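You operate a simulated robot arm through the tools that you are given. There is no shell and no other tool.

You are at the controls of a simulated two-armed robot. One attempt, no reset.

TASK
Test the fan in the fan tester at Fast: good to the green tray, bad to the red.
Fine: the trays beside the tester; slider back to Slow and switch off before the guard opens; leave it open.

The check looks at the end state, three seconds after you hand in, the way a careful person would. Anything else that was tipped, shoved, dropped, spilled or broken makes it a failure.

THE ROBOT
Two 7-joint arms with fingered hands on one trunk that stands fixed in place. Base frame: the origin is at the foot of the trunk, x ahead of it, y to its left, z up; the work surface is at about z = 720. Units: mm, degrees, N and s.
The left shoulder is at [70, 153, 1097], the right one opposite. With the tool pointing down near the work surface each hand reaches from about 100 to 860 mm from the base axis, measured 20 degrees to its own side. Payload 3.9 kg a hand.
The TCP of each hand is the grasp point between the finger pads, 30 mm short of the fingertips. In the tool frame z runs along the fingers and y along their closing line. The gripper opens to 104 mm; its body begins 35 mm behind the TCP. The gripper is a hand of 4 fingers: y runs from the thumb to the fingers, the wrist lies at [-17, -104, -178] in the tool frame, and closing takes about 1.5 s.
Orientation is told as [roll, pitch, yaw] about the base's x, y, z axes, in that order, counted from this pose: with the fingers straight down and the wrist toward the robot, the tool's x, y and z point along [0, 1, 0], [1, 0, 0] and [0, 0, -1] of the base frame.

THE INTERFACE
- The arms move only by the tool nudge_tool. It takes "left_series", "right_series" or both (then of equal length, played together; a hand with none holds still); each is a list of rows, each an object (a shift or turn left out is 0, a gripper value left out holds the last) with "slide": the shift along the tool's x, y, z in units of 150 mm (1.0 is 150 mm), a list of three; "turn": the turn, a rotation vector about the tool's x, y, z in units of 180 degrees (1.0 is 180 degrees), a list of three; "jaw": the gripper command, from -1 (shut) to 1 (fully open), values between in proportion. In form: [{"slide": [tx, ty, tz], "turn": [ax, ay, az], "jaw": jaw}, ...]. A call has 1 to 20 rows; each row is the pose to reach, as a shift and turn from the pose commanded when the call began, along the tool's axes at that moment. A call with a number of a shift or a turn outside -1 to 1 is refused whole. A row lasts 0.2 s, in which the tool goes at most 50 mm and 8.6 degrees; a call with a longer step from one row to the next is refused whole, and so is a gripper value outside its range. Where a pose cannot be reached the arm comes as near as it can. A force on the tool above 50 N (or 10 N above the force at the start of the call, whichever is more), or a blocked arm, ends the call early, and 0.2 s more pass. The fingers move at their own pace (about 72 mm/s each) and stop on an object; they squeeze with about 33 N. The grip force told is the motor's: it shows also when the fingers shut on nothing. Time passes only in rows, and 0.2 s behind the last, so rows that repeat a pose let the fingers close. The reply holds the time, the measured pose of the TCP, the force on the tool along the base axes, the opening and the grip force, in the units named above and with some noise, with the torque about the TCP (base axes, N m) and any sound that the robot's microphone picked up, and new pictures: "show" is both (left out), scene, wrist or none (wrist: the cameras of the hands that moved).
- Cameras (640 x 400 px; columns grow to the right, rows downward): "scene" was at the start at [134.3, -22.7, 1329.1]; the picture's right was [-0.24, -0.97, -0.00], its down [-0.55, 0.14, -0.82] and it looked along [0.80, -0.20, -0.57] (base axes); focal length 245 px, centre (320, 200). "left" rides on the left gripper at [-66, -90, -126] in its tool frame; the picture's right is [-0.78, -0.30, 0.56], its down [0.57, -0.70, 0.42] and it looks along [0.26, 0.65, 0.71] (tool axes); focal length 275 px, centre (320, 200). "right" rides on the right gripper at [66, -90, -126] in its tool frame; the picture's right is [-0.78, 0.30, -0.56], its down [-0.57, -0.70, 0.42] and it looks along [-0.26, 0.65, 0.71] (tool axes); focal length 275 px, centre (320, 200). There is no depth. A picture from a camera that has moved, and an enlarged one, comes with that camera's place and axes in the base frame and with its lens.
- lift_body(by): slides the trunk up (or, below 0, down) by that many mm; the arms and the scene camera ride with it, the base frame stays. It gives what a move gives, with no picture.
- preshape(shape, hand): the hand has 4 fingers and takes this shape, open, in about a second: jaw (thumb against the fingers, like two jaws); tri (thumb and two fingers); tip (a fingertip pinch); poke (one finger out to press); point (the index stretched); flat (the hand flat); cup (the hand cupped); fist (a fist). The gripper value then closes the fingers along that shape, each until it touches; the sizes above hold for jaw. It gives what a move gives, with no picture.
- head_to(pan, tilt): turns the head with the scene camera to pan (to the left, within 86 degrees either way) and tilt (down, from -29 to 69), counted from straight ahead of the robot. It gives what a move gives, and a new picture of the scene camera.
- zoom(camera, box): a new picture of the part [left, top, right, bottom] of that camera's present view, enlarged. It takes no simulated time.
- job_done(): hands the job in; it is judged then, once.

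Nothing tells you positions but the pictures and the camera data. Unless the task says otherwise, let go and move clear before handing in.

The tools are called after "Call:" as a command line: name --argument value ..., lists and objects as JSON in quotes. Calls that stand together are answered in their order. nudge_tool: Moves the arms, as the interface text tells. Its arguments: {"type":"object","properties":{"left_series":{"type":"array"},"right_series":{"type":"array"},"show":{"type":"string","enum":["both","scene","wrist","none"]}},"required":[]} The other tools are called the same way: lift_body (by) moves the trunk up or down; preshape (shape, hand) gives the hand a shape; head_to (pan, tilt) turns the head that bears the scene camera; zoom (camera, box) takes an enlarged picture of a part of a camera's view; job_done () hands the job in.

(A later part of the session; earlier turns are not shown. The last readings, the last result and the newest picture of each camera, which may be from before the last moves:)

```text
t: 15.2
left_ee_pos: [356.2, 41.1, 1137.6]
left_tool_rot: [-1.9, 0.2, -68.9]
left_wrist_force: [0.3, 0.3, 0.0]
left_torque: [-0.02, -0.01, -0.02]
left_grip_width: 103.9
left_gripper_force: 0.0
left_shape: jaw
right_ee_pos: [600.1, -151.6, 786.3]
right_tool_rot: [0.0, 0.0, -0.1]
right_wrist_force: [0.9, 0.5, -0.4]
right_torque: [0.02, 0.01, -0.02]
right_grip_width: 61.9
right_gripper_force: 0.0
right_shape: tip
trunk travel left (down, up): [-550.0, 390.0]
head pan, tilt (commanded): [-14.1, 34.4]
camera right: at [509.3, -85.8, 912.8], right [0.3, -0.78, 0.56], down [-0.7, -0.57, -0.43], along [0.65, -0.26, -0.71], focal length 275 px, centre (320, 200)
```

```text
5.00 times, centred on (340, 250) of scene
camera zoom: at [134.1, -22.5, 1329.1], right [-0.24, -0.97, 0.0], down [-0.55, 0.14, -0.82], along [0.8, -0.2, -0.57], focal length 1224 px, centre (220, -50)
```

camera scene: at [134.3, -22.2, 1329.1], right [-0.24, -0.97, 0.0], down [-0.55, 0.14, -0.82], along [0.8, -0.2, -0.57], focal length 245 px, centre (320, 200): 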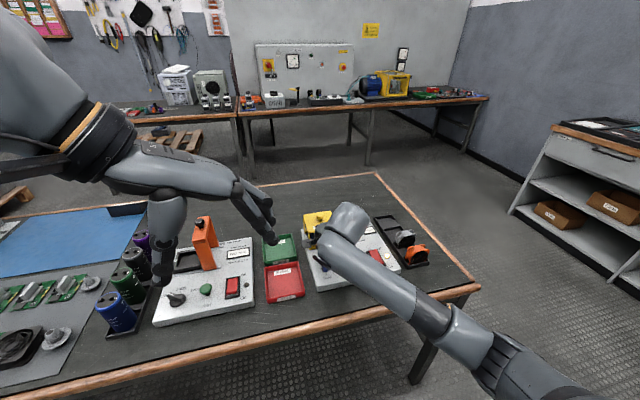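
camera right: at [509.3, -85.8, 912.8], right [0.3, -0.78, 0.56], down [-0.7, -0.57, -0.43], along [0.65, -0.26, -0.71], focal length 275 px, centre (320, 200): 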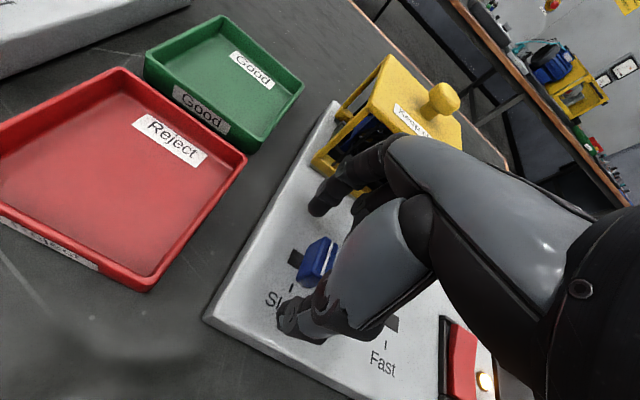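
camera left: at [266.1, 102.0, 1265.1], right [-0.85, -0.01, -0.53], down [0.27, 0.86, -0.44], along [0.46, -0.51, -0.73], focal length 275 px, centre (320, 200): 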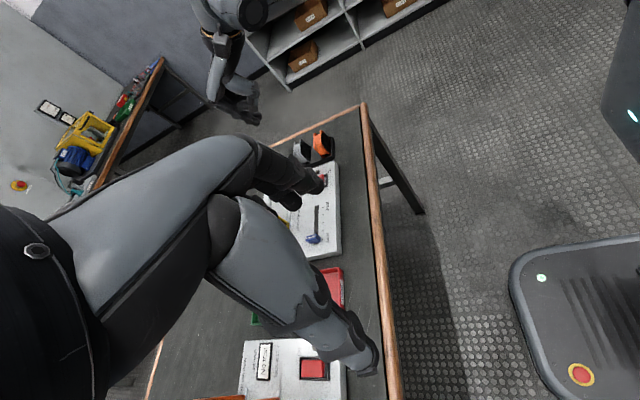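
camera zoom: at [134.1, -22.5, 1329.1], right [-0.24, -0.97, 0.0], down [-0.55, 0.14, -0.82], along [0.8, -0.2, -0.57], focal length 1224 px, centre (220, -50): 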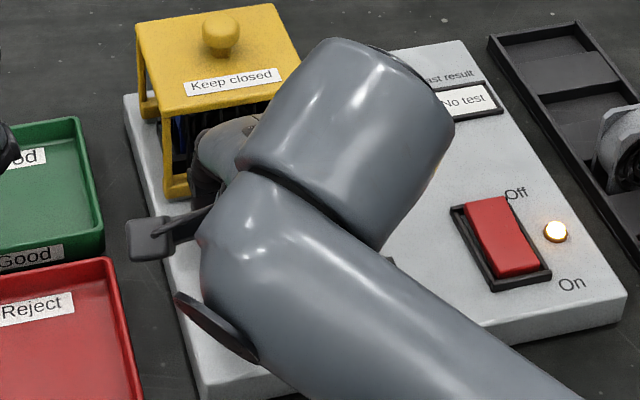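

The knob slid about 8 mm towards Fast and the fingers closed on its left side. The closed fingers work better as a pusher, so I'll shift left of the knob, close, and then push it towards Fast.

Call:
nudge_tool --right_series '[{"slide": [0.06, 0, 0], "jaw": 0.2}, {"slide": [0.12, 0, 0], "jaw": 0.2}, {"slide": [0.12, 0, 0], "jaw": -0.5}, {"slide": [0.12, 0, 0], "jaw": -1}, {"slide": [0.12, 0, 0], "jaw": -1}, {"slide": [0.12, 0, 0], "jaw": -1}, {"slide": [0.12, 0, 0], "jaw": -1}]' --show "wrist"

Call:
zoom --camera "right" --box '[240, 160, 400, 340]'

```text
t: 16.8
left_ee_pos: [355.1, 41.2, 1137.0]
left_tool_rot: [-1.9, 0.3, -68.9]
left_wrist_force: [0.5, 1.1, 0.3]
left_torque: [-0.03, -0.01, -0.01]
left_grip_width: 104.1
left_gripper_force: 0.0
left_shape: jaw
right_ee_pos: [599.3, -134.7, 787.2]
right_tool_rot: [0.0, 0.0, 0.0]
right_wrist_force: [-0.6, 0.1, -0.1]
right_torque: [-0.03, -0.02, 0.0]
right_grip_width: 0.2
right_gripper_force: 33.3
right_shape: tip
trunk travel left (down, up): [-550.0, 390.0]
head pan, tilt (commanded): [-14.1, 34.4]
camera right: at [508.8, -67.8, 913.0], right [0.3, -0.78, 0.56], down [-0.7, -0.57, -0.42], along [0.65, -0.26, -0.71], focal length 275 px, centre (320, 200)
```

right: 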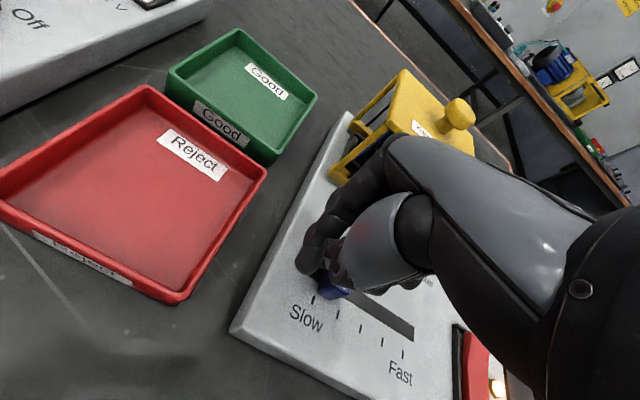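

```text
2.22 times, centred on (320, 250) of right
camera zoom: at [508.8, -67.8, 913.0], right [0.3, -0.78, 0.56], down [-0.7, -0.57, -0.42], along [0.65, -0.26, -0.71], focal length 612 px, centre (320, 89)
```

zoom: 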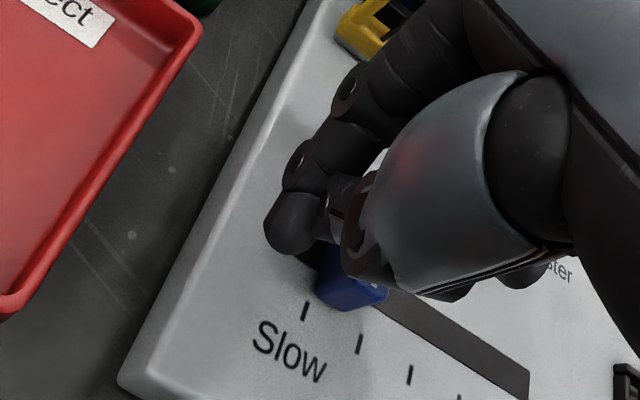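

The closed fingertips are just left of the knob. I'll push it right (−y) slowly towards Fast.

Call:
nudge_tool --right_series '[{"slide": [-0.06, 0, 0]}, {"slide": [-0.12, 0, 0]}, {"slide": [-0.18, 0, 0]}, {"slide": [-0.24, 0, 0]}, {"slide": [-0.3, 0, 0]}, {"slide": [-0.36, 0, 0]}, {"slide": [-0.42, 0, 0]}, {"slide": [-0.48, 0, 0]}, {"slide": [-0.48, 0, 0]}]' --show "wrist"

Call:
zoom --camera "right" --box '[220, 160, 400, 340]'

Call:
zoom --camera "scene" --box '[290, 210, 430, 300]'

```text
t: 18.8
left_ee_pos: [355.3, 41.3, 1138.2]
left_tool_rot: [-1.9, 0.3, -69.0]
left_wrist_force: [0.3, -0.1, -0.7]
left_torque: [-0.02, 0.02, -0.03]
left_grip_width: 104.0
left_gripper_force: 0.1
left_shape: jaw
right_ee_pos: [598.9, -206.2, 786.8]
right_tool_rot: [0.1, 0.1, -0.1]
right_wrist_force: [-0.5, 0.2, -0.2]
right_torque: [-0.02, 0.0, -0.01]
right_grip_width: 0.0
right_gripper_force: 33.4
right_shape: tip
trunk travel left (down, up): [-550.0, 390.0]
head pan, tilt (commanded): [-14.1, 34.4]
camera right: at [508.7, -140.5, 912.9], right [0.3, -0.78, 0.56], down [-0.7, -0.57, -0.42], along [0.65, -0.27, -0.71], focal length 275 px, centre (320, 200)
```

right: 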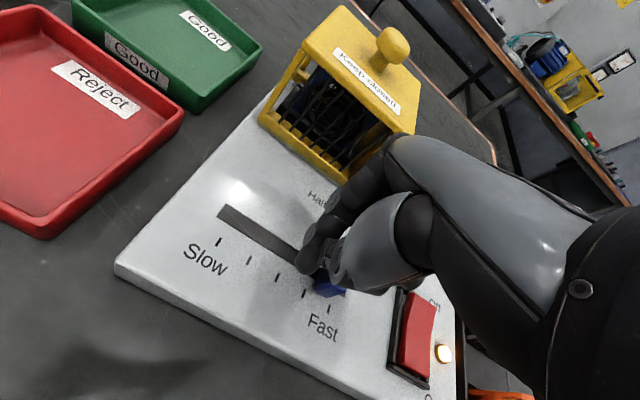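

```text
2.22 times, centred on (310, 250) of right
camera zoom: at [508.7, -140.5, 912.9], right [0.3, -0.78, 0.56], down [-0.7, -0.57, -0.42], along [0.65, -0.27, -0.71], focal length 612 px, centre (342, 89)
```

zoom: 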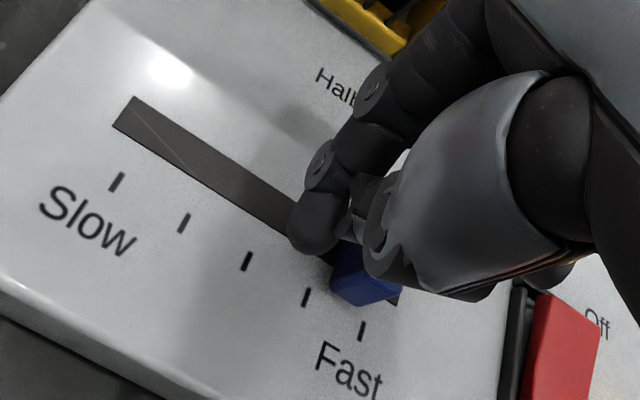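

```text
4.44 times, centred on (360, 255) of scene
camera zoom: at [134.3, -22.5, 1329.1], right [-0.24, -0.97, 0.0], down [-0.55, 0.14, -0.82], along [0.8, -0.2, -0.57], focal length 1088 px, centre (142, -44)
```

zoom: 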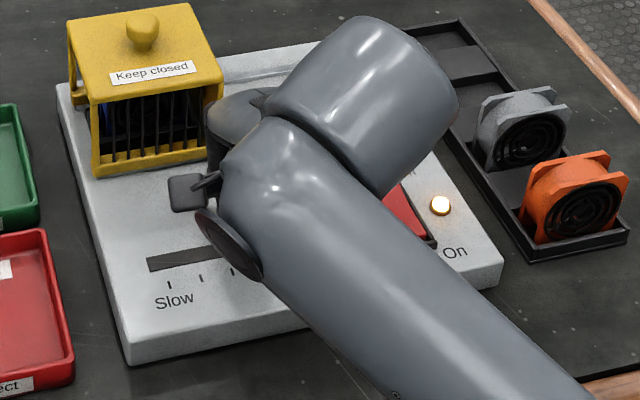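

The slider is close to the Fast tick. I'll push the last few millimetres in small steps until it reaches its end.

Call:
nudge_tool --right_series '[{"slide": [-0.02, 0, 0]}, {"slide": [-0.04, 0, 0]}, {"slide": [-0.06, 0, 0]}, {"slide": [-0.06, 0, 0]}]' --show "wrist"

Call:
zoom --camera "right" --box '[220, 180, 400, 360]'

```text
t: 19.8
left_ee_pos: [356.4, 40.2, 1137.3]
left_tool_rot: [-2.0, 0.4, -68.8]
left_wrist_force: [0.5, 0.2, -0.7]
left_torque: [0.02, -0.01, 0.03]
left_grip_width: 104.2
left_gripper_force: 0.0
left_shape: jaw
right_ee_pos: [599.7, -216.9, 787.7]
right_tool_rot: [-0.1, 0.0, 0.1]
right_wrist_force: [0.2, -0.4, 0.4]
right_torque: [0.03, 0.0, -0.03]
right_grip_width: 0.0
right_gripper_force: 33.1
right_shape: tip
trunk travel left (down, up): [-550.0, 390.0]
head pan, tilt (commanded): [-14.1, 34.4]
camera right: at [508.7, -149.4, 913.6], right [0.3, -0.78, 0.56], down [-0.7, -0.57, -0.42], along [0.65, -0.27, -0.71], focal length 275 px, centre (320, 200)
```

right: 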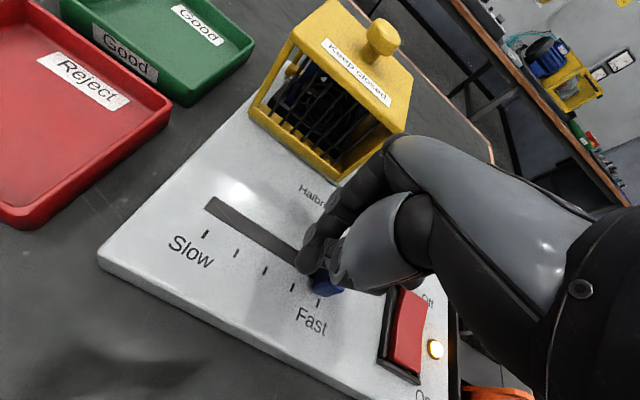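

```text
2.22 times, centred on (310, 270) of right
camera zoom: at [508.7, -149.4, 913.6], right [0.3, -0.78, 0.56], down [-0.7, -0.57, -0.42], along [0.65, -0.27, -0.71], focal length 612 px, centre (342, 44)
```

zoom: 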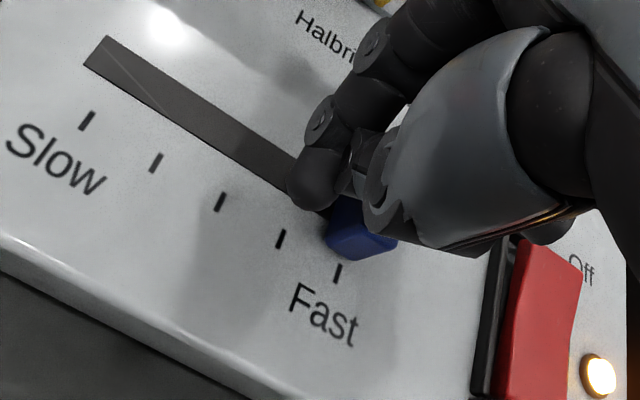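

The knob is at about the Fast tick. I'll push a little further until I feel the end stop.

Call:
nudge_tool --right_series '[{"slide": [-0.015, 0, 0]}, {"slide": [-0.03, 0, 0]}, {"slide": [-0.04, 0, 0]}, {"slide": [-0.04, 0, 0]}]' --show "wrist"

Call:
zoom --camera "right" --box '[220, 180, 400, 360]'

Call:
zoom --camera "scene" --box '[340, 200, 420, 260]'

```text
t: 20.8
left_ee_pos: [356.1, 41.2, 1137.6]
left_tool_rot: [-1.9, 0.4, -68.9]
left_wrist_force: [0.3, -0.3, 0.4]
left_torque: [0.02, 0.0, 0.0]
left_grip_width: 104.1
left_gripper_force: 0.1
left_shape: jaw
right_ee_pos: [599.8, -220.1, 787.7]
right_tool_rot: [0.0, 0.0, 0.2]
right_wrist_force: [-0.8, 4.1, 0.3]
right_torque: [0.03, 0.04, 0.02]
right_grip_width: 0.1
right_gripper_force: 32.9
right_shape: tip
trunk travel left (down, up): [-550.0, 390.0]
head pan, tilt (commanded): [-14.1, 34.4]
camera right: at [508.5, -153.8, 913.4], right [0.3, -0.78, 0.56], down [-0.7, -0.57, -0.42], along [0.65, -0.26, -0.71], focal length 275 px, centre (320, 200)
```

right: 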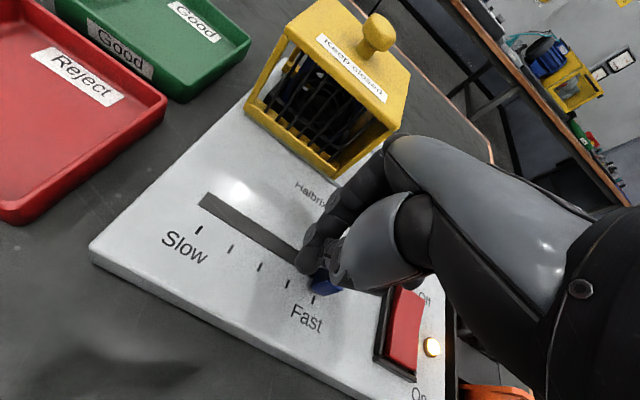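

```text
2.22 times, centred on (310, 270) of right
camera zoom: at [508.5, -153.8, 913.4], right [0.3, -0.78, 0.56], down [-0.7, -0.57, -0.42], along [0.65, -0.26, -0.71], focal length 612 px, centre (342, 44)
```

zoom: 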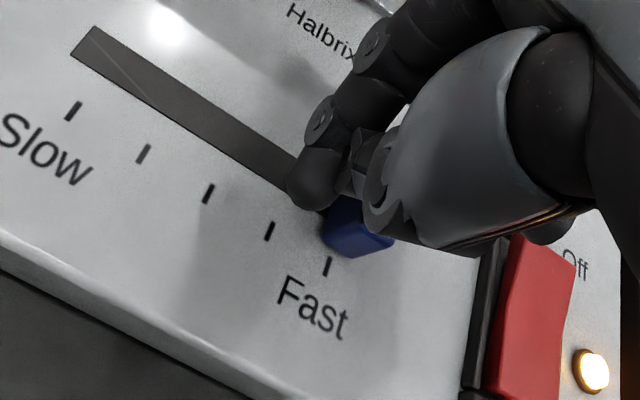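

```text
6.67 times, centred on (380, 230) of scene
camera zoom: at [134.2, -21.9, 1329.1], right [-0.24, -0.97, 0.0], down [-0.55, 0.14, -0.82], along [0.8, -0.2, -0.57], focal length 1633 px, centre (-80, 0)
```

zoom: 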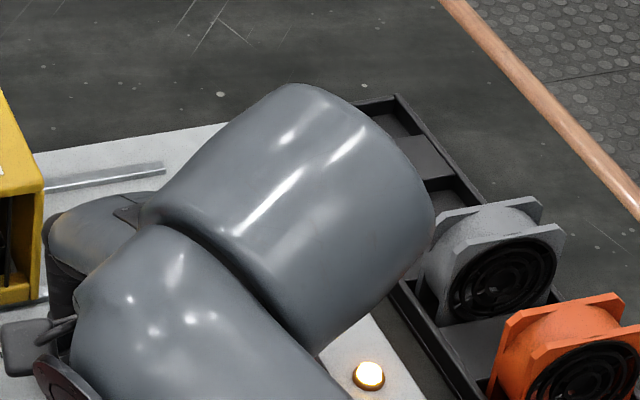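

I feel about 4 N of resistance from the end stop, so the slider is fully at Fast. I'll lift straight up and move the hand out of the way to read the result.

Call:
nudge_tool --right_series '[{"slide": [0.02, 0, 0]}, {"slide": [0.02, 0, -0.25]}, {"slide": [0.02, 0, -0.5]}, {"slide": [-0.2, 0, -0.7]}, {"slide": [-0.45, 0, -0.9]}, {"slide": [-0.65, -0.1, -1.0]}, {"slide": [-0.65, -0.1, -1.0]}]'

Call:
zoom --camera "scene" --box '[290, 200, 430, 290]'

```text
t: 22.4
left_ee_pos: [357.8, 41.3, 1136.2]
left_tool_rot: [-2.0, 0.3, -68.9]
left_wrist_force: [-0.3, 1.0, -0.2]
left_torque: [0.0, -0.01, -0.01]
left_grip_width: 104.1
left_gripper_force: 0.0
left_shape: jaw
right_ee_pos: [583.8, -318.2, 939.9]
right_tool_rot: [0.0, -0.1, 0.1]
right_wrist_force: [0.0, 0.7, -0.4]
right_torque: [0.01, -0.01, -0.03]
right_grip_width: 0.3
right_gripper_force: 33.6
right_shape: tip
trunk travel left (down, up): [-550.0, 390.0]
head pan, tilt (commanded): [-14.1, 34.4]
camera scene: at [134.8, -22.1, 1329.1], right [-0.24, -0.97, 0.0], down [-0.55, 0.14, -0.82], along [0.8, -0.2, -0.57], focal length 245 px, centre (320, 200)
camera right: at [492.8, -252.3, 1064.7], right [0.3, -0.78, 0.56], down [-0.7, -0.57, -0.42], along [0.65, -0.26, -0.71], focal length 275 px, centre (320, 200)
```

scene: 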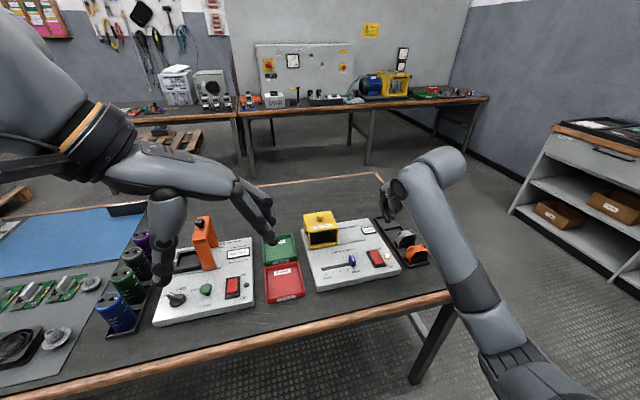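
right: 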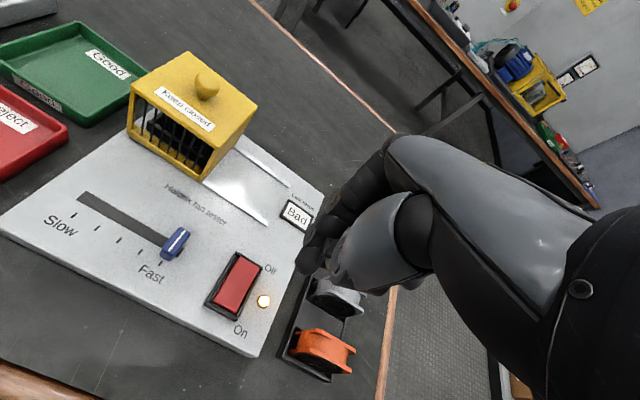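

```text
4.44 times, centred on (360, 245) of scene
camera zoom: at [134.8, -22.1, 1329.1], right [-0.24, -0.97, 0.0], down [-0.55, 0.14, -0.82], along [0.8, -0.2, -0.57], focal length 1088 px, centre (142, 0)
```

zoom: 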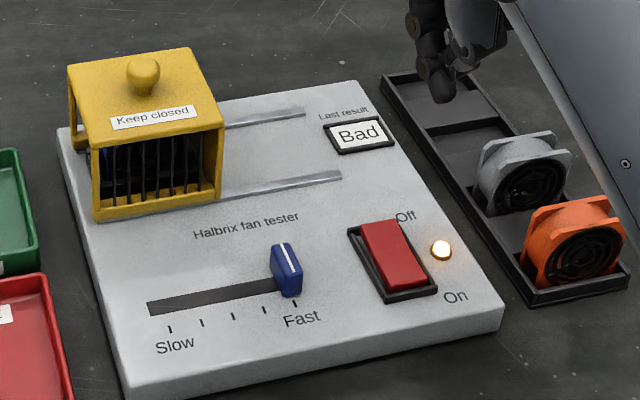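

The display reads "Bad" with the slider at Fast. I'll wait a few seconds to make sure the reading is settled.

Call:
nudge_tool --right_series '[{"slide": [0, 0, 0]}, {"slide": [0, 0, 0]}, {"slide": [0, 0, 0]}, {"slide": [0, 0, 0]}, {"slide": [0, 0, 0]}, {"slide": [0, 0, 0]}, {"slide": [0, 0, 0]}, {"slide": [0, 0, 0]}, {"slide": [0, 0, 0]}, {"slide": [0, 0, 0]}, {"slide": [0, 0, 0]}, {"slide": [0, 0, 0]}, {"slide": [0, 0, 0]}, {"slide": [0, 0, 0]}, {"slide": [0, 0, 0]}, {"slide": [0, 0, 0]}, {"slide": [0, 0, 0]}, {"slide": [0, 0, 0]}, {"slide": [0, 0, 0]}, {"slide": [0, 0, 0]}]' --show "none"

Call:
zoom --camera "scene" --box '[290, 200, 430, 290]'

Call:
zoom --camera "scene" --box '[335, 245, 375, 275]'

```text
t: 26.6
left_ee_pos: [356.2, 41.5, 1137.2]
left_tool_rot: [-1.9, 0.3, -68.9]
left_wrist_force: [0.2, -0.4, -0.4]
left_torque: [-0.03, 0.0, -0.01]
left_grip_width: 104.0
left_gripper_force: 0.1
left_shape: jaw
right_ee_pos: [583.0, -318.1, 939.2]
right_tool_rot: [0.0, 0.0, 0.0]
right_wrist_force: [-0.3, -0.1, -0.1]
right_torque: [0.0, -0.03, 0.01]
right_grip_width: 0.1
right_gripper_force: 32.9
right_shape: tip
trunk travel left (down, up): [-550.0, 390.0]
head pan, tilt (commanded): [-14.1, 34.4]
```

```text
4.44 times, centred on (360, 245) of scene
camera zoom: at [134.3, -22.6, 1329.1], right [-0.24, -0.97, 0.0], down [-0.55, 0.14, -0.82], along [0.8, -0.2, -0.57], focal length 1088 px, centre (142, 0)
```

zoom: 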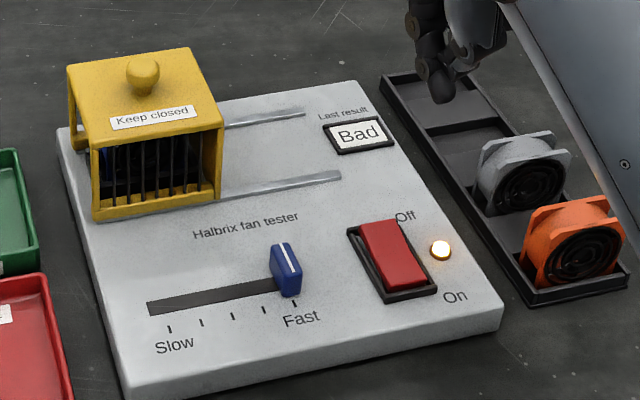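

```text
13.33 times, centred on (355, 260) of scene
camera zoom: at [134.3, -22.6, 1329.1], right [-0.24, -0.97, 0.0], down [-0.55, 0.14, -0.82], along [0.8, -0.2, -0.57], focal length 3265 px, centre (-147, -600)
```

zoom: 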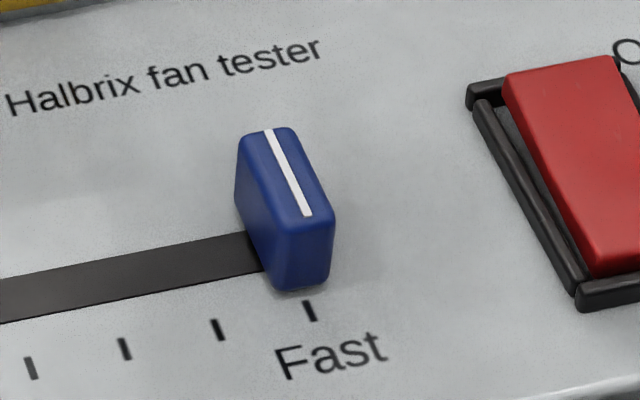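

The result is settled as Bad, so the fan goes to the red tray. First I'll put the slider back to Slow, pushing with the single poke finger from the right side of the knob.

Call:
preshape --hand "right" --shape "poke"

Call:
nudge_tool --right_series '[{"slide": [0.15, 0.05, 0.2]}, {"slide": [0.32, 0.1, 0.45]}, {"slide": [0.32, 0.1, 0.7]}, {"slide": [0.32, 0.1, 0.7]}]'

Call:
zoom --camera "scene" --box '[310, 210, 410, 290]'

Call:
zoom --camera "right" --box '[200, 160, 380, 340]'

```text
t: 27.5
left_ee_pos: [357.1, 39.8, 1136.2]
left_tool_rot: [-1.9, 0.3, -69.0]
left_wrist_force: [0.2, -0.7, -0.6]
left_torque: [-0.02, -0.01, -0.01]
left_grip_width: 104.0
left_gripper_force: 0.0
left_shape: jaw
right_ee_pos: [583.4, -319.6, 937.6]
right_tool_rot: [0.0, 0.0, -0.1]
right_wrist_force: [-0.4, 0.7, 0.6]
right_torque: [-0.03, 0.0, -0.02]
right_grip_width: 0.0
right_gripper_force: 0.0
right_shape: poke
trunk travel left (down, up): [-550.0, 390.0]
head pan, tilt (commanded): [-14.1, 34.4]
```

```text
t: 28.5
left_ee_pos: [356.1, 40.6, 1136.4]
left_tool_rot: [-1.9, 0.3, -69.0]
left_wrist_force: [-0.1, -0.3, -0.5]
left_torque: [0.0, -0.02, 0.03]
left_grip_width: 103.8
left_gripper_force: 0.1
left_shape: jaw
right_ee_pos: [597.4, -269.9, 833.2]
right_tool_rot: [-0.1, -0.1, 0.1]
right_wrist_force: [0.4, -0.4, -0.2]
right_torque: [0.01, 0.01, 0.01]
right_grip_width: 0.2
right_gripper_force: 0.1
right_shape: poke
trunk travel left (down, up): [-550.0, 390.0]
head pan, tilt (commanded): [-14.1, 34.4]
camera scene: at [134.4, -22.1, 1329.1], right [-0.24, -0.97, 0.0], down [-0.55, 0.14, -0.82], along [0.8, -0.2, -0.57], focal length 245 px, centre (320, 200)
camera right: at [507.4, -203.1, 958.5], right [0.3, -0.78, 0.56], down [-0.7, -0.57, -0.42], along [0.65, -0.27, -0.71], focal length 275 px, centre (320, 200)
```

scene: 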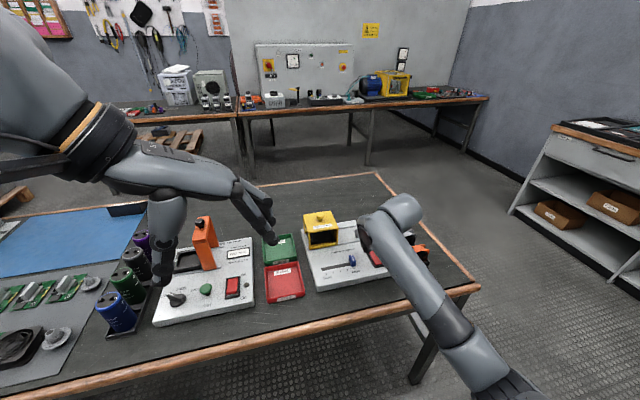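
right: 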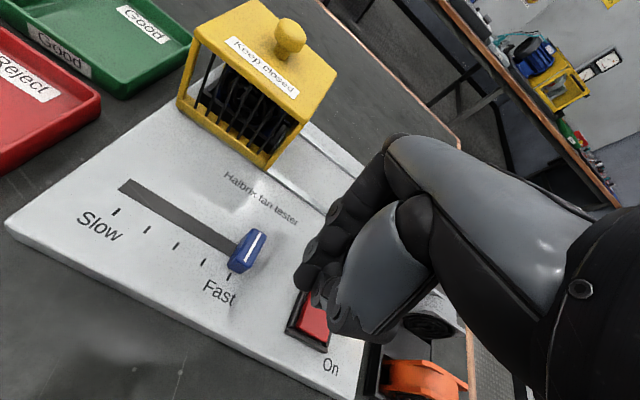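

```text
5.00 times, centred on (360, 250) of scene
camera zoom: at [134.4, -22.1, 1329.1], right [-0.24, -0.97, 0.0], down [-0.55, 0.14, -0.82], along [0.8, -0.2, -0.57], focal length 1224 px, centre (120, -50)
```

zoom: 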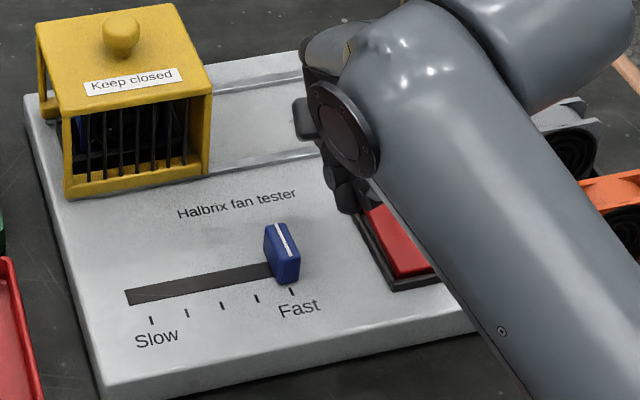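

```text
2.22 times, centred on (290, 250) of right
camera zoom: at [507.4, -203.1, 958.5], right [0.3, -0.78, 0.56], down [-0.7, -0.57, -0.42], along [0.65, -0.27, -0.71], focal length 612 px, centre (387, 89)
```

zoom: 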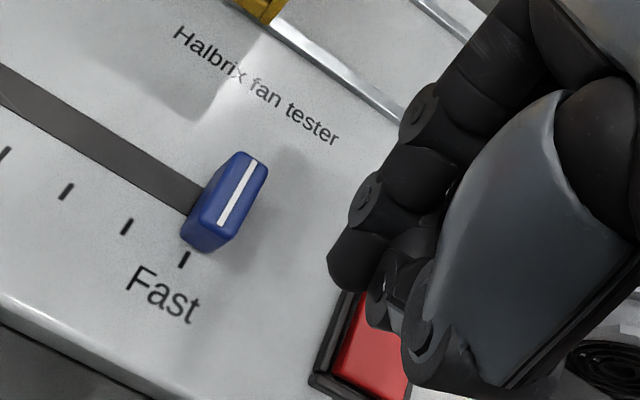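

The poke fingertip is to the right of the knob with clear panel beneath it. I'll shift forward slightly, descend to knob height, and check.

Call:
nudge_tool --right_series '[{"slide": [0.01, 0.05, 0.08]}, {"slide": [0.02, 0.05, 0.16]}, {"slide": [0.02, 0.05, 0.21]}, {"slide": [0.02, 0.05, 0.24]}, {"slide": [0.02, 0.05, 0.24]}]' --show "wrist"

Call:
zoom --camera "scene" --box '[310, 210, 410, 290]'

Call:
zoom --camera "right" --box '[200, 160, 380, 340]'

```text
t: 29.7
left_ee_pos: [355.0, 41.1, 1137.8]
left_tool_rot: [-1.8, 0.4, -68.9]
left_wrist_force: [1.4, 0.1, 0.4]
left_torque: [0.0, 0.02, 0.02]
left_grip_width: 104.3
left_gripper_force: 0.1
left_shape: jaw
right_ee_pos: [606.7, -266.2, 796.7]
right_tool_rot: [0.0, 0.0, 0.0]
right_wrist_force: [0.1, -0.4, 0.4]
right_torque: [0.0, 0.0, 0.01]
right_grip_width: 0.0
right_gripper_force: 0.0
right_shape: poke
trunk travel left (down, up): [-550.0, 390.0]
head pan, tilt (commanded): [-14.1, 34.4]
camera right: at [516.0, -200.3, 922.2], right [0.3, -0.78, 0.56], down [-0.7, -0.57, -0.42], along [0.65, -0.26, -0.71], focal length 275 px, centre (320, 200)
```

right: 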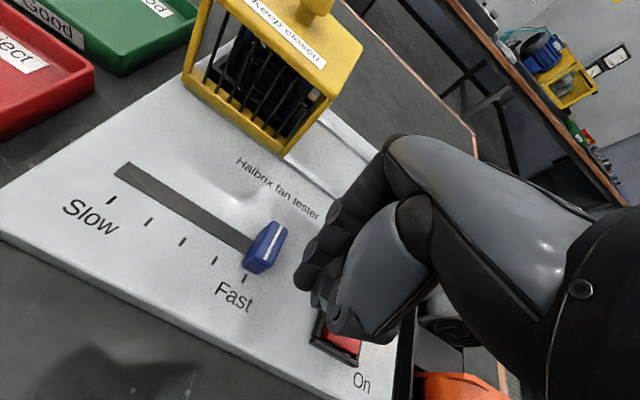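

```text
5.00 times, centred on (360, 250) of scene
camera zoom: at [134.2, -22.5, 1329.1], right [-0.24, -0.97, 0.0], down [-0.55, 0.14, -0.82], along [0.8, -0.2, -0.57], focal length 1224 px, centre (120, -50)
```

zoom: 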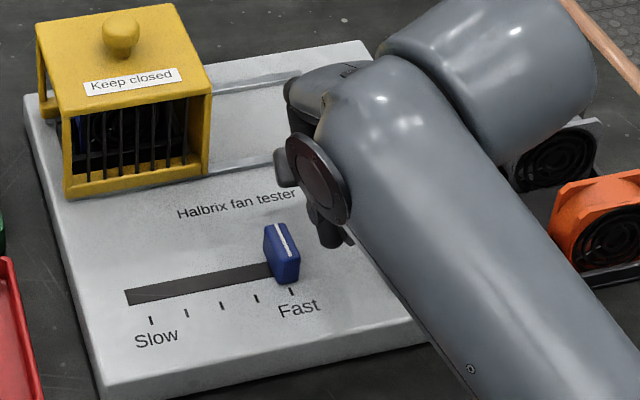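

```text
2.22 times, centred on (290, 250) of right
camera zoom: at [516.0, -200.3, 922.2], right [0.3, -0.78, 0.56], down [-0.7, -0.57, -0.42], along [0.65, -0.26, -0.71], focal length 612 px, centre (387, 89)
```

zoom: 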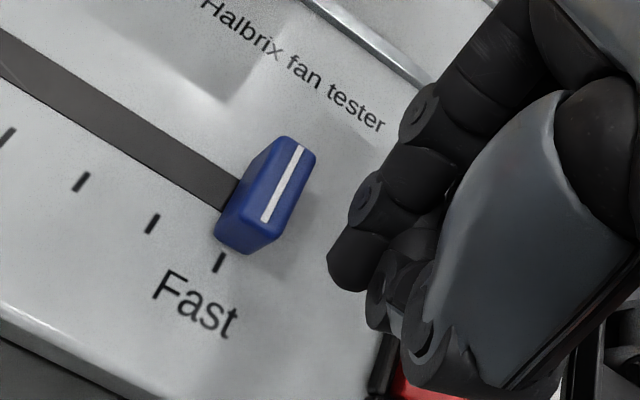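

The fingertip is at knob height, about 20 mm to its right. I'll push left (+y) towards Slow.

Call:
nudge_tool --right_series '[{"slide": [0.06, 0, 0]}, {"slide": [0.12, 0, 0]}, {"slide": [0.18, 0, 0]}, {"slide": [0.24, 0, 0]}, {"slide": [0.3, 0, 0]}, {"slide": [0.36, 0, 0]}, {"slide": [0.42, 0, 0]}, {"slide": [0.48, 0, 0]}, {"slide": [0.54, 0, 0]}, {"slide": [0.58, 0, 0]}, {"slide": [0.58, 0, 0]}]' --show "wrist"

Call:
zoom --camera "right" --box '[200, 160, 380, 340]'

Call:
zoom --camera "scene" --box '[300, 220, 380, 290]'

```text
t: 32.1
left_ee_pos: [355.5, 40.1, 1137.1]
left_tool_rot: [-1.8, 0.3, -68.9]
left_wrist_force: [0.4, -0.7, 0.8]
left_torque: [-0.01, -0.02, 0.04]
left_grip_width: 103.8
left_gripper_force: 0.0
left_shape: jaw
right_ee_pos: [607.5, -180.8, 796.1]
right_tool_rot: [0.0, 0.0, 0.1]
right_wrist_force: [0.4, -0.5, 0.3]
right_torque: [-0.02, 0.0, 0.02]
right_grip_width: 0.1
right_gripper_force: 0.0
right_shape: poke
trunk travel left (down, up): [-550.0, 390.0]
head pan, tilt (commanded): [-14.1, 34.4]
camera right: at [516.7, -114.5, 922.2], right [0.3, -0.78, 0.56], down [-0.7, -0.57, -0.42], along [0.65, -0.26, -0.71], focal length 275 px, centre (320, 200)
```

right: 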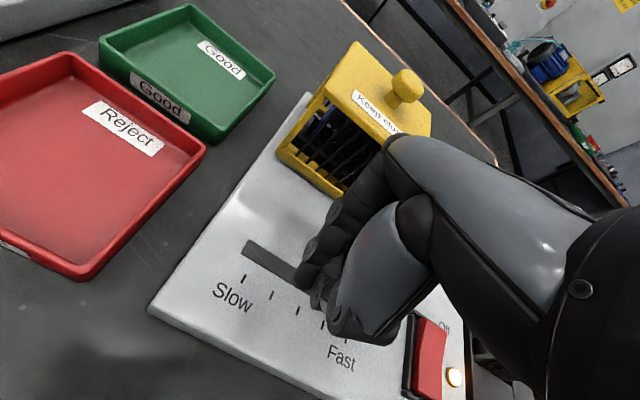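

```text
2.22 times, centred on (290, 250) of right
camera zoom: at [516.7, -114.5, 922.2], right [0.3, -0.78, 0.56], down [-0.7, -0.57, -0.42], along [0.65, -0.26, -0.71], focal length 612 px, centre (387, 89)
```

zoom: 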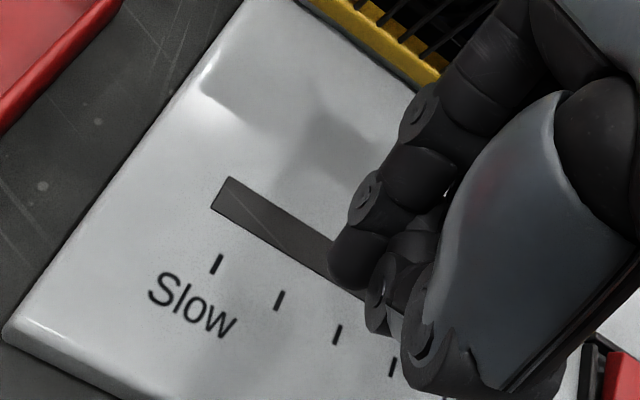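

```text
5.71 times, centred on (340, 255) of scene
camera zoom: at [134.3, -22.6, 1329.1], right [-0.24, -0.97, 0.0], down [-0.55, 0.14, -0.82], along [0.8, -0.2, -0.57], focal length 1400 px, centre (206, -114)
```

zoom: 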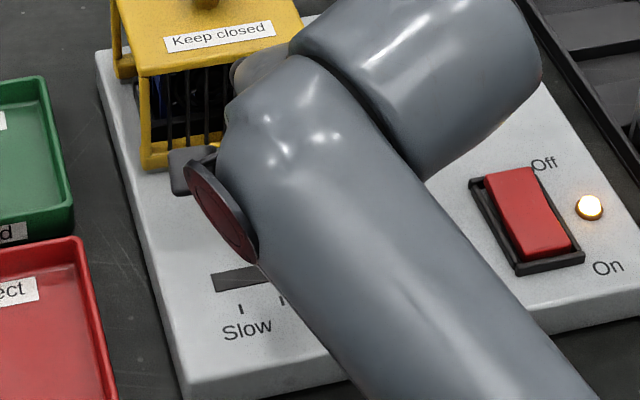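

The knob isn't visible to the left of the finger, so the finger seems to have passed over it. It may have curled because the last jaw value was still "shut". I'll lift up and look.

Call:
nudge_tool --right_series '[{"slide": [0, 0, -0.25], "jaw": 1}, {"slide": [0, 0, -0.5], "jaw": 1}, {"slide": [-0.25, 0, -0.5], "jaw": 1}, {"slide": [-0.5, 0, -0.5], "jaw": 1}, {"slide": [-0.58, 0, -0.5], "jaw": 1}, {"slide": [-0.58, 0, -0.5], "jaw": 1}]'

Call:
zoom --camera "scene" --box '[300, 200, 420, 290]'

Call:
zoom --camera "right" --box '[200, 160, 380, 340]'

```text
t: 33.5
left_ee_pos: [356.1, 40.1, 1137.1]
left_tool_rot: [-1.8, 0.2, -68.9]
left_wrist_force: [-0.1, -0.8, 0.6]
left_torque: [0.01, 0.02, 0.01]
left_grip_width: 104.0
left_gripper_force: 0.0
left_shape: jaw
right_ee_pos: [606.1, -267.3, 871.5]
right_tool_rot: [-0.1, 0.0, -0.1]
right_wrist_force: [-0.1, -0.7, 0.4]
right_torque: [0.0, 0.06, 0.02]
right_grip_width: 0.2
right_gripper_force: 0.1
right_shape: poke
trunk travel left (down, up): [-550.0, 390.0]
head pan, tilt (commanded): [-14.1, 34.4]
camera scene: at [134.3, -22.7, 1329.1], right [-0.24, -0.97, 0.0], down [-0.55, 0.14, -0.82], along [0.8, -0.2, -0.57], focal length 245 px, centre (320, 200)
camera right: at [515.2, -200.1, 996.7], right [0.3, -0.78, 0.56], down [-0.7, -0.57, -0.42], along [0.65, -0.26, -0.71], focal length 275 px, centre (320, 200)
```

scene: 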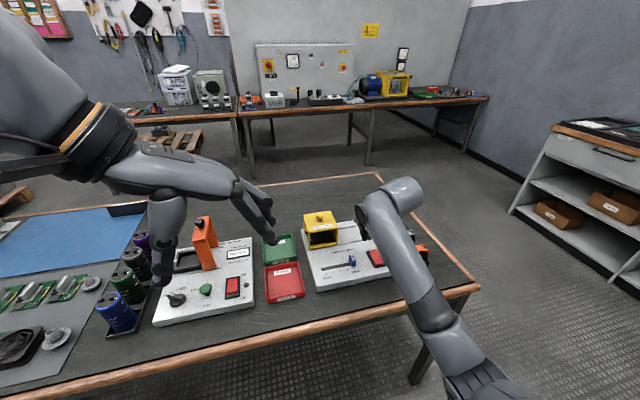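
right: 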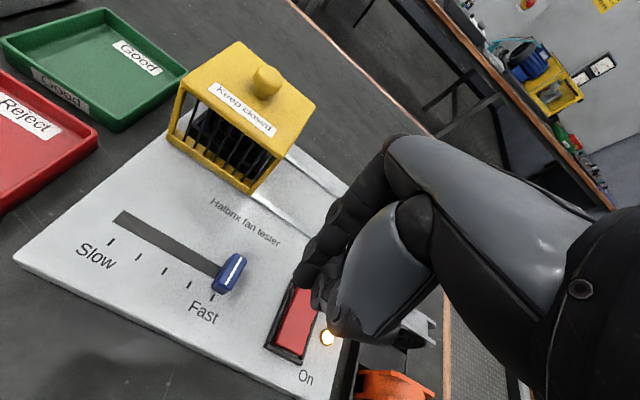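

```text
4.44 times, centred on (360, 245) of scene
camera zoom: at [134.3, -22.7, 1329.1], right [-0.24, -0.97, 0.0], down [-0.55, 0.14, -0.82], along [0.8, -0.2, -0.57], focal length 1088 px, centre (142, 0)
```

zoom: 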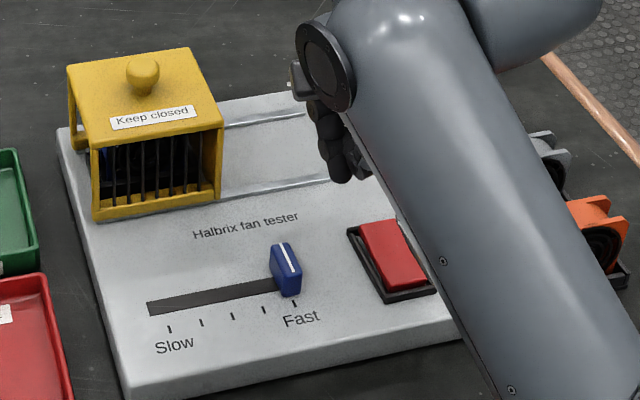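

```text
2.22 times, centred on (290, 250) of right
camera zoom: at [515.2, -200.1, 996.7], right [0.3, -0.78, 0.56], down [-0.7, -0.57, -0.42], along [0.65, -0.26, -0.71], focal length 612 px, centre (387, 89)
```

zoom: 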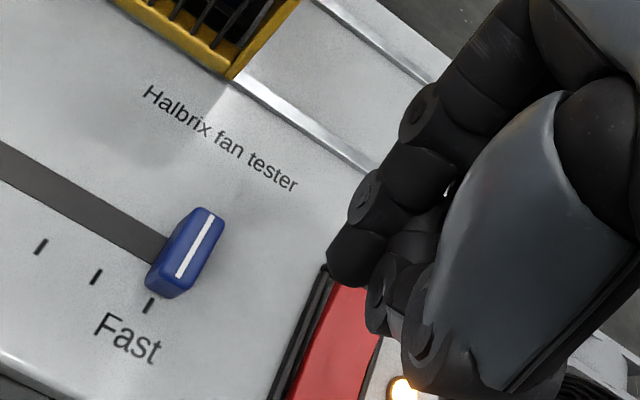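

The slider is still at Fast and the index finger looks curled, perhaps caught when I changed from the closed pinch. I'll open the hand fully and set the poke shape again.

Call:
preshape --hand "right" --shape "jaw"

Call:
preshape --hand "right" --shape "poke"

Call:
zoom --camera "right" --box '[200, 160, 380, 340]'

Call:
zoom --camera "scene" --box '[300, 200, 420, 290]'

```text
t: 34.4
left_ee_pos: [355.4, 41.8, 1136.6]
left_tool_rot: [-1.9, 0.2, -68.9]
left_wrist_force: [-0.7, -0.6, -0.4]
left_torque: [0.0, -0.01, 0.01]
left_grip_width: 103.8
left_gripper_force: 0.2
left_shape: jaw
right_ee_pos: [606.0, -266.1, 871.3]
right_tool_rot: [0.0, 0.0, 0.0]
right_wrist_force: [-0.5, -0.4, -0.1]
right_torque: [0.04, -0.02, -0.01]
right_grip_width: 103.9
right_gripper_force: 0.0
right_shape: jaw
trunk travel left (down, up): [-550.0, 390.0]
head pan, tilt (commanded): [-14.1, 34.4]
```

```text
t: 35.3
left_ee_pos: [355.3, 41.6, 1136.0]
left_tool_rot: [-1.9, 0.3, -69.0]
left_wrist_force: [0.2, -0.5, 0.4]
left_torque: [0.02, -0.03, 0.0]
left_grip_width: 104.1
left_gripper_force: 0.1
left_shape: jaw
right_ee_pos: [606.3, -266.6, 870.2]
right_tool_rot: [0.1, 0.0, 0.0]
right_wrist_force: [-0.4, 0.7, 0.2]
right_torque: [-0.01, -0.02, -0.06]
right_grip_width: 0.0
right_gripper_force: 0.0
right_shape: poke
trunk travel left (down, up): [-550.0, 390.0]
head pan, tilt (commanded): [-14.1, 34.4]
```

```text
2.22 times, centred on (290, 250) of right
camera zoom: at [515.2, -199.8, 996.6], right [0.3, -0.78, 0.56], down [-0.7, -0.57, -0.42], along [0.65, -0.26, -0.71], focal length 612 px, centre (387, 89)
```

zoom: 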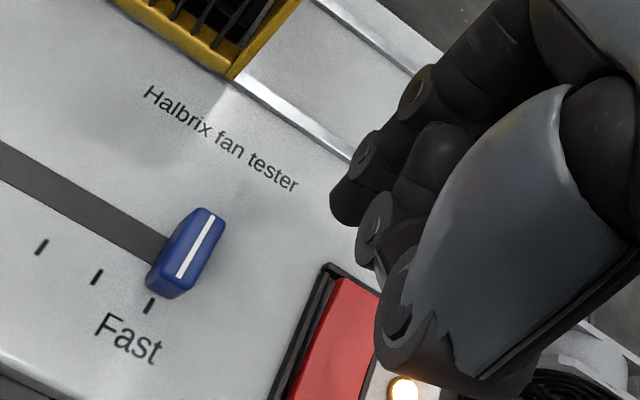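

```text
4.44 times, centred on (360, 245) of scene
camera zoom: at [134.3, -22.5, 1329.1], right [-0.24, -0.97, 0.0], down [-0.55, 0.14, -0.82], along [0.8, -0.2, -0.57], focal length 1088 px, centre (142, 0)
```

zoom: 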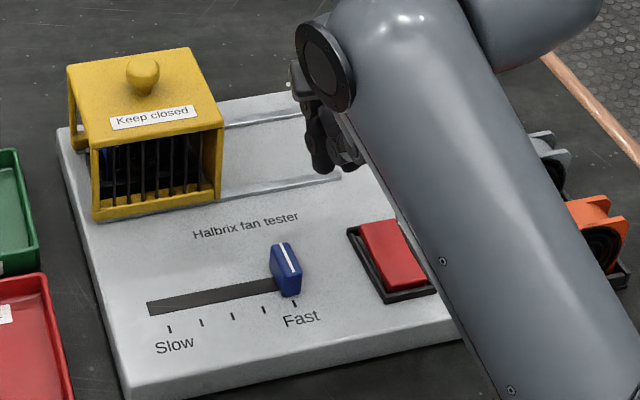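

The index is straight again, with its tip about 35 mm below the TCP. I'll move to the right side of the knob and descend.

Call:
nudge_tool --right_series '[{"slide": [-0.035, -0.073, 0.15], "jaw": 1}, {"slide": [-0.035, -0.073, 0.3], "jaw": 1}, {"slide": [-0.035, -0.073, 0.4], "jaw": 1}, {"slide": [-0.035, -0.073, 0.48], "jaw": 1}, {"slide": [-0.035, -0.073, 0.48], "jaw": 1}]' --show "wrist"

Call:
zoom --camera "right" --box '[200, 160, 380, 340]'

Call:
zoom --camera "scene" --box '[300, 200, 420, 290]'

```text
t: 36.5
left_ee_pos: [355.4, 41.5, 1136.6]
left_tool_rot: [-2.0, 0.3, -69.0]
left_wrist_force: [-0.6, 0.5, -1.1]
left_torque: [-0.01, -0.03, -0.02]
left_grip_width: 104.0
left_gripper_force: 0.0
left_shape: jaw
right_ee_pos: [596.5, -271.9, 799.7]
right_tool_rot: [-0.1, 0.0, 0.0]
right_wrist_force: [-0.2, 0.2, 0.0]
right_torque: [-0.02, -0.02, -0.04]
right_grip_width: 0.0
right_gripper_force: 0.2
right_shape: poke
trunk travel left (down, up): [-550.0, 390.0]
head pan, tilt (commanded): [-14.1, 34.4]
camera right: at [505.0, -206.3, 924.9], right [0.3, -0.78, 0.56], down [-0.7, -0.57, -0.42], along [0.65, -0.26, -0.71], focal length 275 px, centre (320, 200)
```

right: 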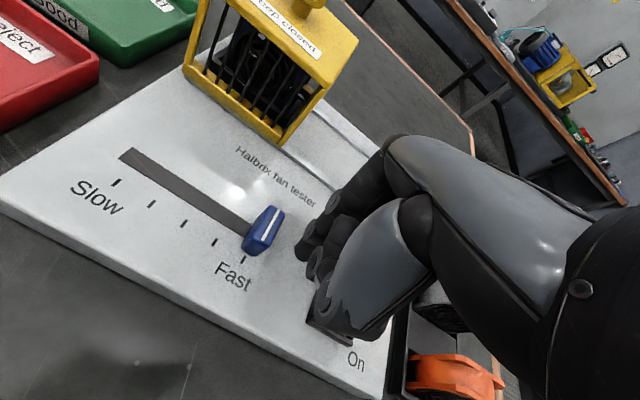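

```text
2.22 times, centred on (290, 250) of right
camera zoom: at [505.0, -206.3, 924.9], right [0.3, -0.78, 0.56], down [-0.7, -0.57, -0.42], along [0.65, -0.26, -0.71], focal length 612 px, centre (387, 89)
```

zoom: 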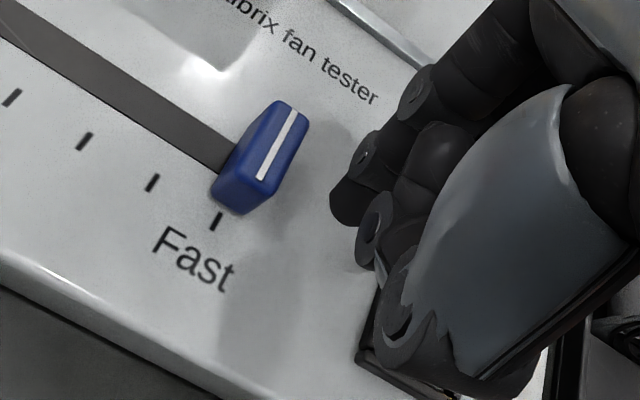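

```text
4.44 times, centred on (360, 245) of scene
camera zoom: at [134.3, -22.4, 1329.1], right [-0.24, -0.97, 0.0], down [-0.55, 0.14, -0.82], along [0.8, -0.2, -0.57], focal length 1088 px, centre (142, 0)
```

zoom: 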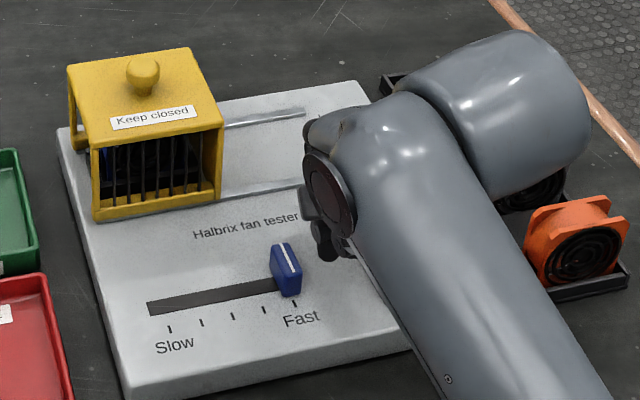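

The fingertip is at [601, −268, ~764], aligned with the knob. I'll push left towards Slow again.

Call:
nudge_tool --right_series '[{"slide": [0.03, 0, 0.02]}, {"slide": [0.09, 0, 0.02]}, {"slide": [0.15, 0, 0.02]}, {"slide": [0.21, 0, 0.02]}, {"slide": [0.27, 0, 0.02]}, {"slide": [0.33, 0, 0.02]}, {"slide": [0.39, 0, 0.02]}, {"slide": [0.45, 0, 0.02]}, {"slide": [0.51, 0, 0.02]}, {"slide": [0.57, 0, 0.02]}, {"slide": [0.57, 0, 0.02]}]' --show "wrist"

Call:
zoom --camera "right" --box '[200, 160, 380, 340]'

```text
t: 38.9
left_ee_pos: [356.2, 40.6, 1137.4]
left_tool_rot: [-2.0, 0.3, -68.8]
left_wrist_force: [0.1, -0.2, 0.1]
left_torque: [-0.01, -0.01, 0.02]
left_grip_width: 103.9
left_gripper_force: 0.0
left_shape: jaw
right_ee_pos: [596.8, -186.4, 795.6]
right_tool_rot: [0.1, 0.0, 0.1]
right_wrist_force: [0.7, 0.0, 0.0]
right_torque: [0.03, 0.01, 0.01]
right_grip_width: 0.0
right_gripper_force: 0.0
right_shape: poke
trunk travel left (down, up): [-550.0, 390.0]
head pan, tilt (commanded): [-14.1, 34.4]
camera right: at [506.2, -120.2, 922.0], right [0.3, -0.78, 0.56], down [-0.7, -0.57, -0.42], along [0.65, -0.26, -0.71], focal length 275 px, centre (320, 200)
```

right: 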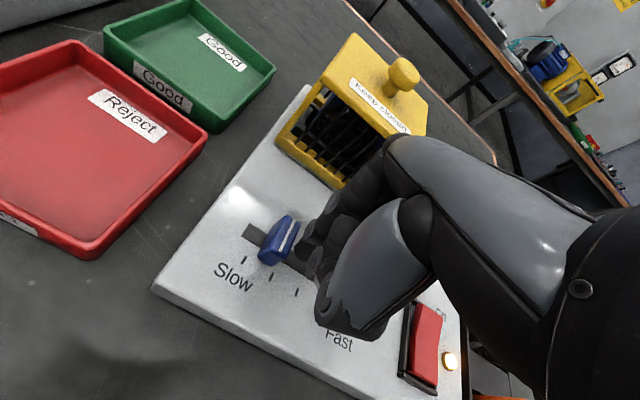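

```text
2.22 times, centred on (290, 250) of right
camera zoom: at [506.2, -120.2, 922.0], right [0.3, -0.78, 0.56], down [-0.7, -0.57, -0.42], along [0.65, -0.26, -0.71], focal length 612 px, centre (387, 89)
```

zoom: 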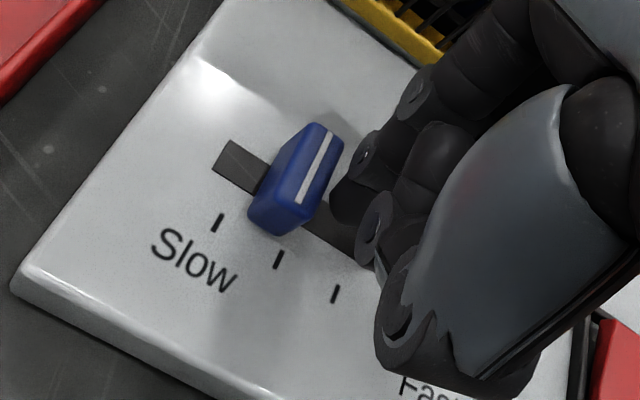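

The slider is moving with the finger and is about 18 mm short of Slow. I'll keep pushing in small steps until I feel the end stop.

Call:
nudge_tool --right_series '[{"slide": [0.03, 0, 0]}, {"slide": [0.06, 0, 0]}, {"slide": [0.09, 0, 0]}, {"slide": [0.115, 0, 0]}, {"slide": [0.13, 0, 0]}, {"slide": [0.13, 0, 0]}]' --show "wrist"

Call:
zoom --camera "right" --box '[200, 160, 380, 340]'

```text
t: 40.3
left_ee_pos: [355.8, 38.4, 1137.9]
left_tool_rot: [-1.9, 0.5, -68.9]
left_wrist_force: [0.0, -0.4, 1.2]
left_torque: [-0.01, 0.02, 0.02]
left_grip_width: 104.1
left_gripper_force: 0.0
left_shape: jaw
right_ee_pos: [595.3, -170.5, 795.9]
right_tool_rot: [-0.1, -0.1, -0.2]
right_wrist_force: [2.1, -17.1, 3.6]
right_torque: [-0.31, -0.06, -0.11]
right_grip_width: 0.1
right_gripper_force: 0.0
right_shape: poke
trunk travel left (down, up): [-550.0, 390.0]
head pan, tilt (commanded): [-14.1, 34.4]
camera right: at [505.3, -104.0, 921.5], right [0.29, -0.78, 0.56], down [-0.7, -0.57, -0.42], along [0.65, -0.27, -0.71], focal length 275 px, centre (320, 200)
```

right: 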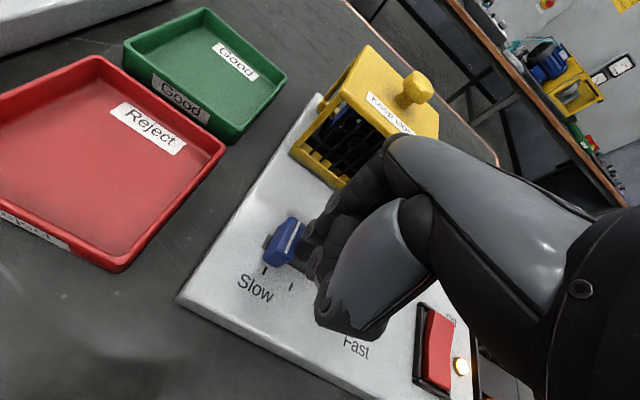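

```text
2.22 times, centred on (290, 250) of right
camera zoom: at [505.3, -104.0, 921.5], right [0.29, -0.78, 0.56], down [-0.7, -0.57, -0.42], along [0.65, -0.27, -0.71], focal length 612 px, centre (387, 89)
```

zoom: 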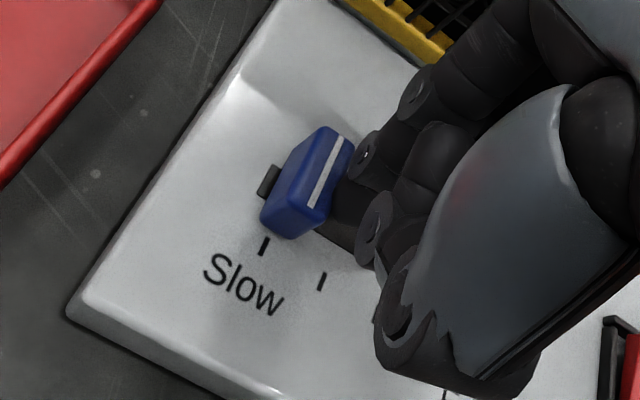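

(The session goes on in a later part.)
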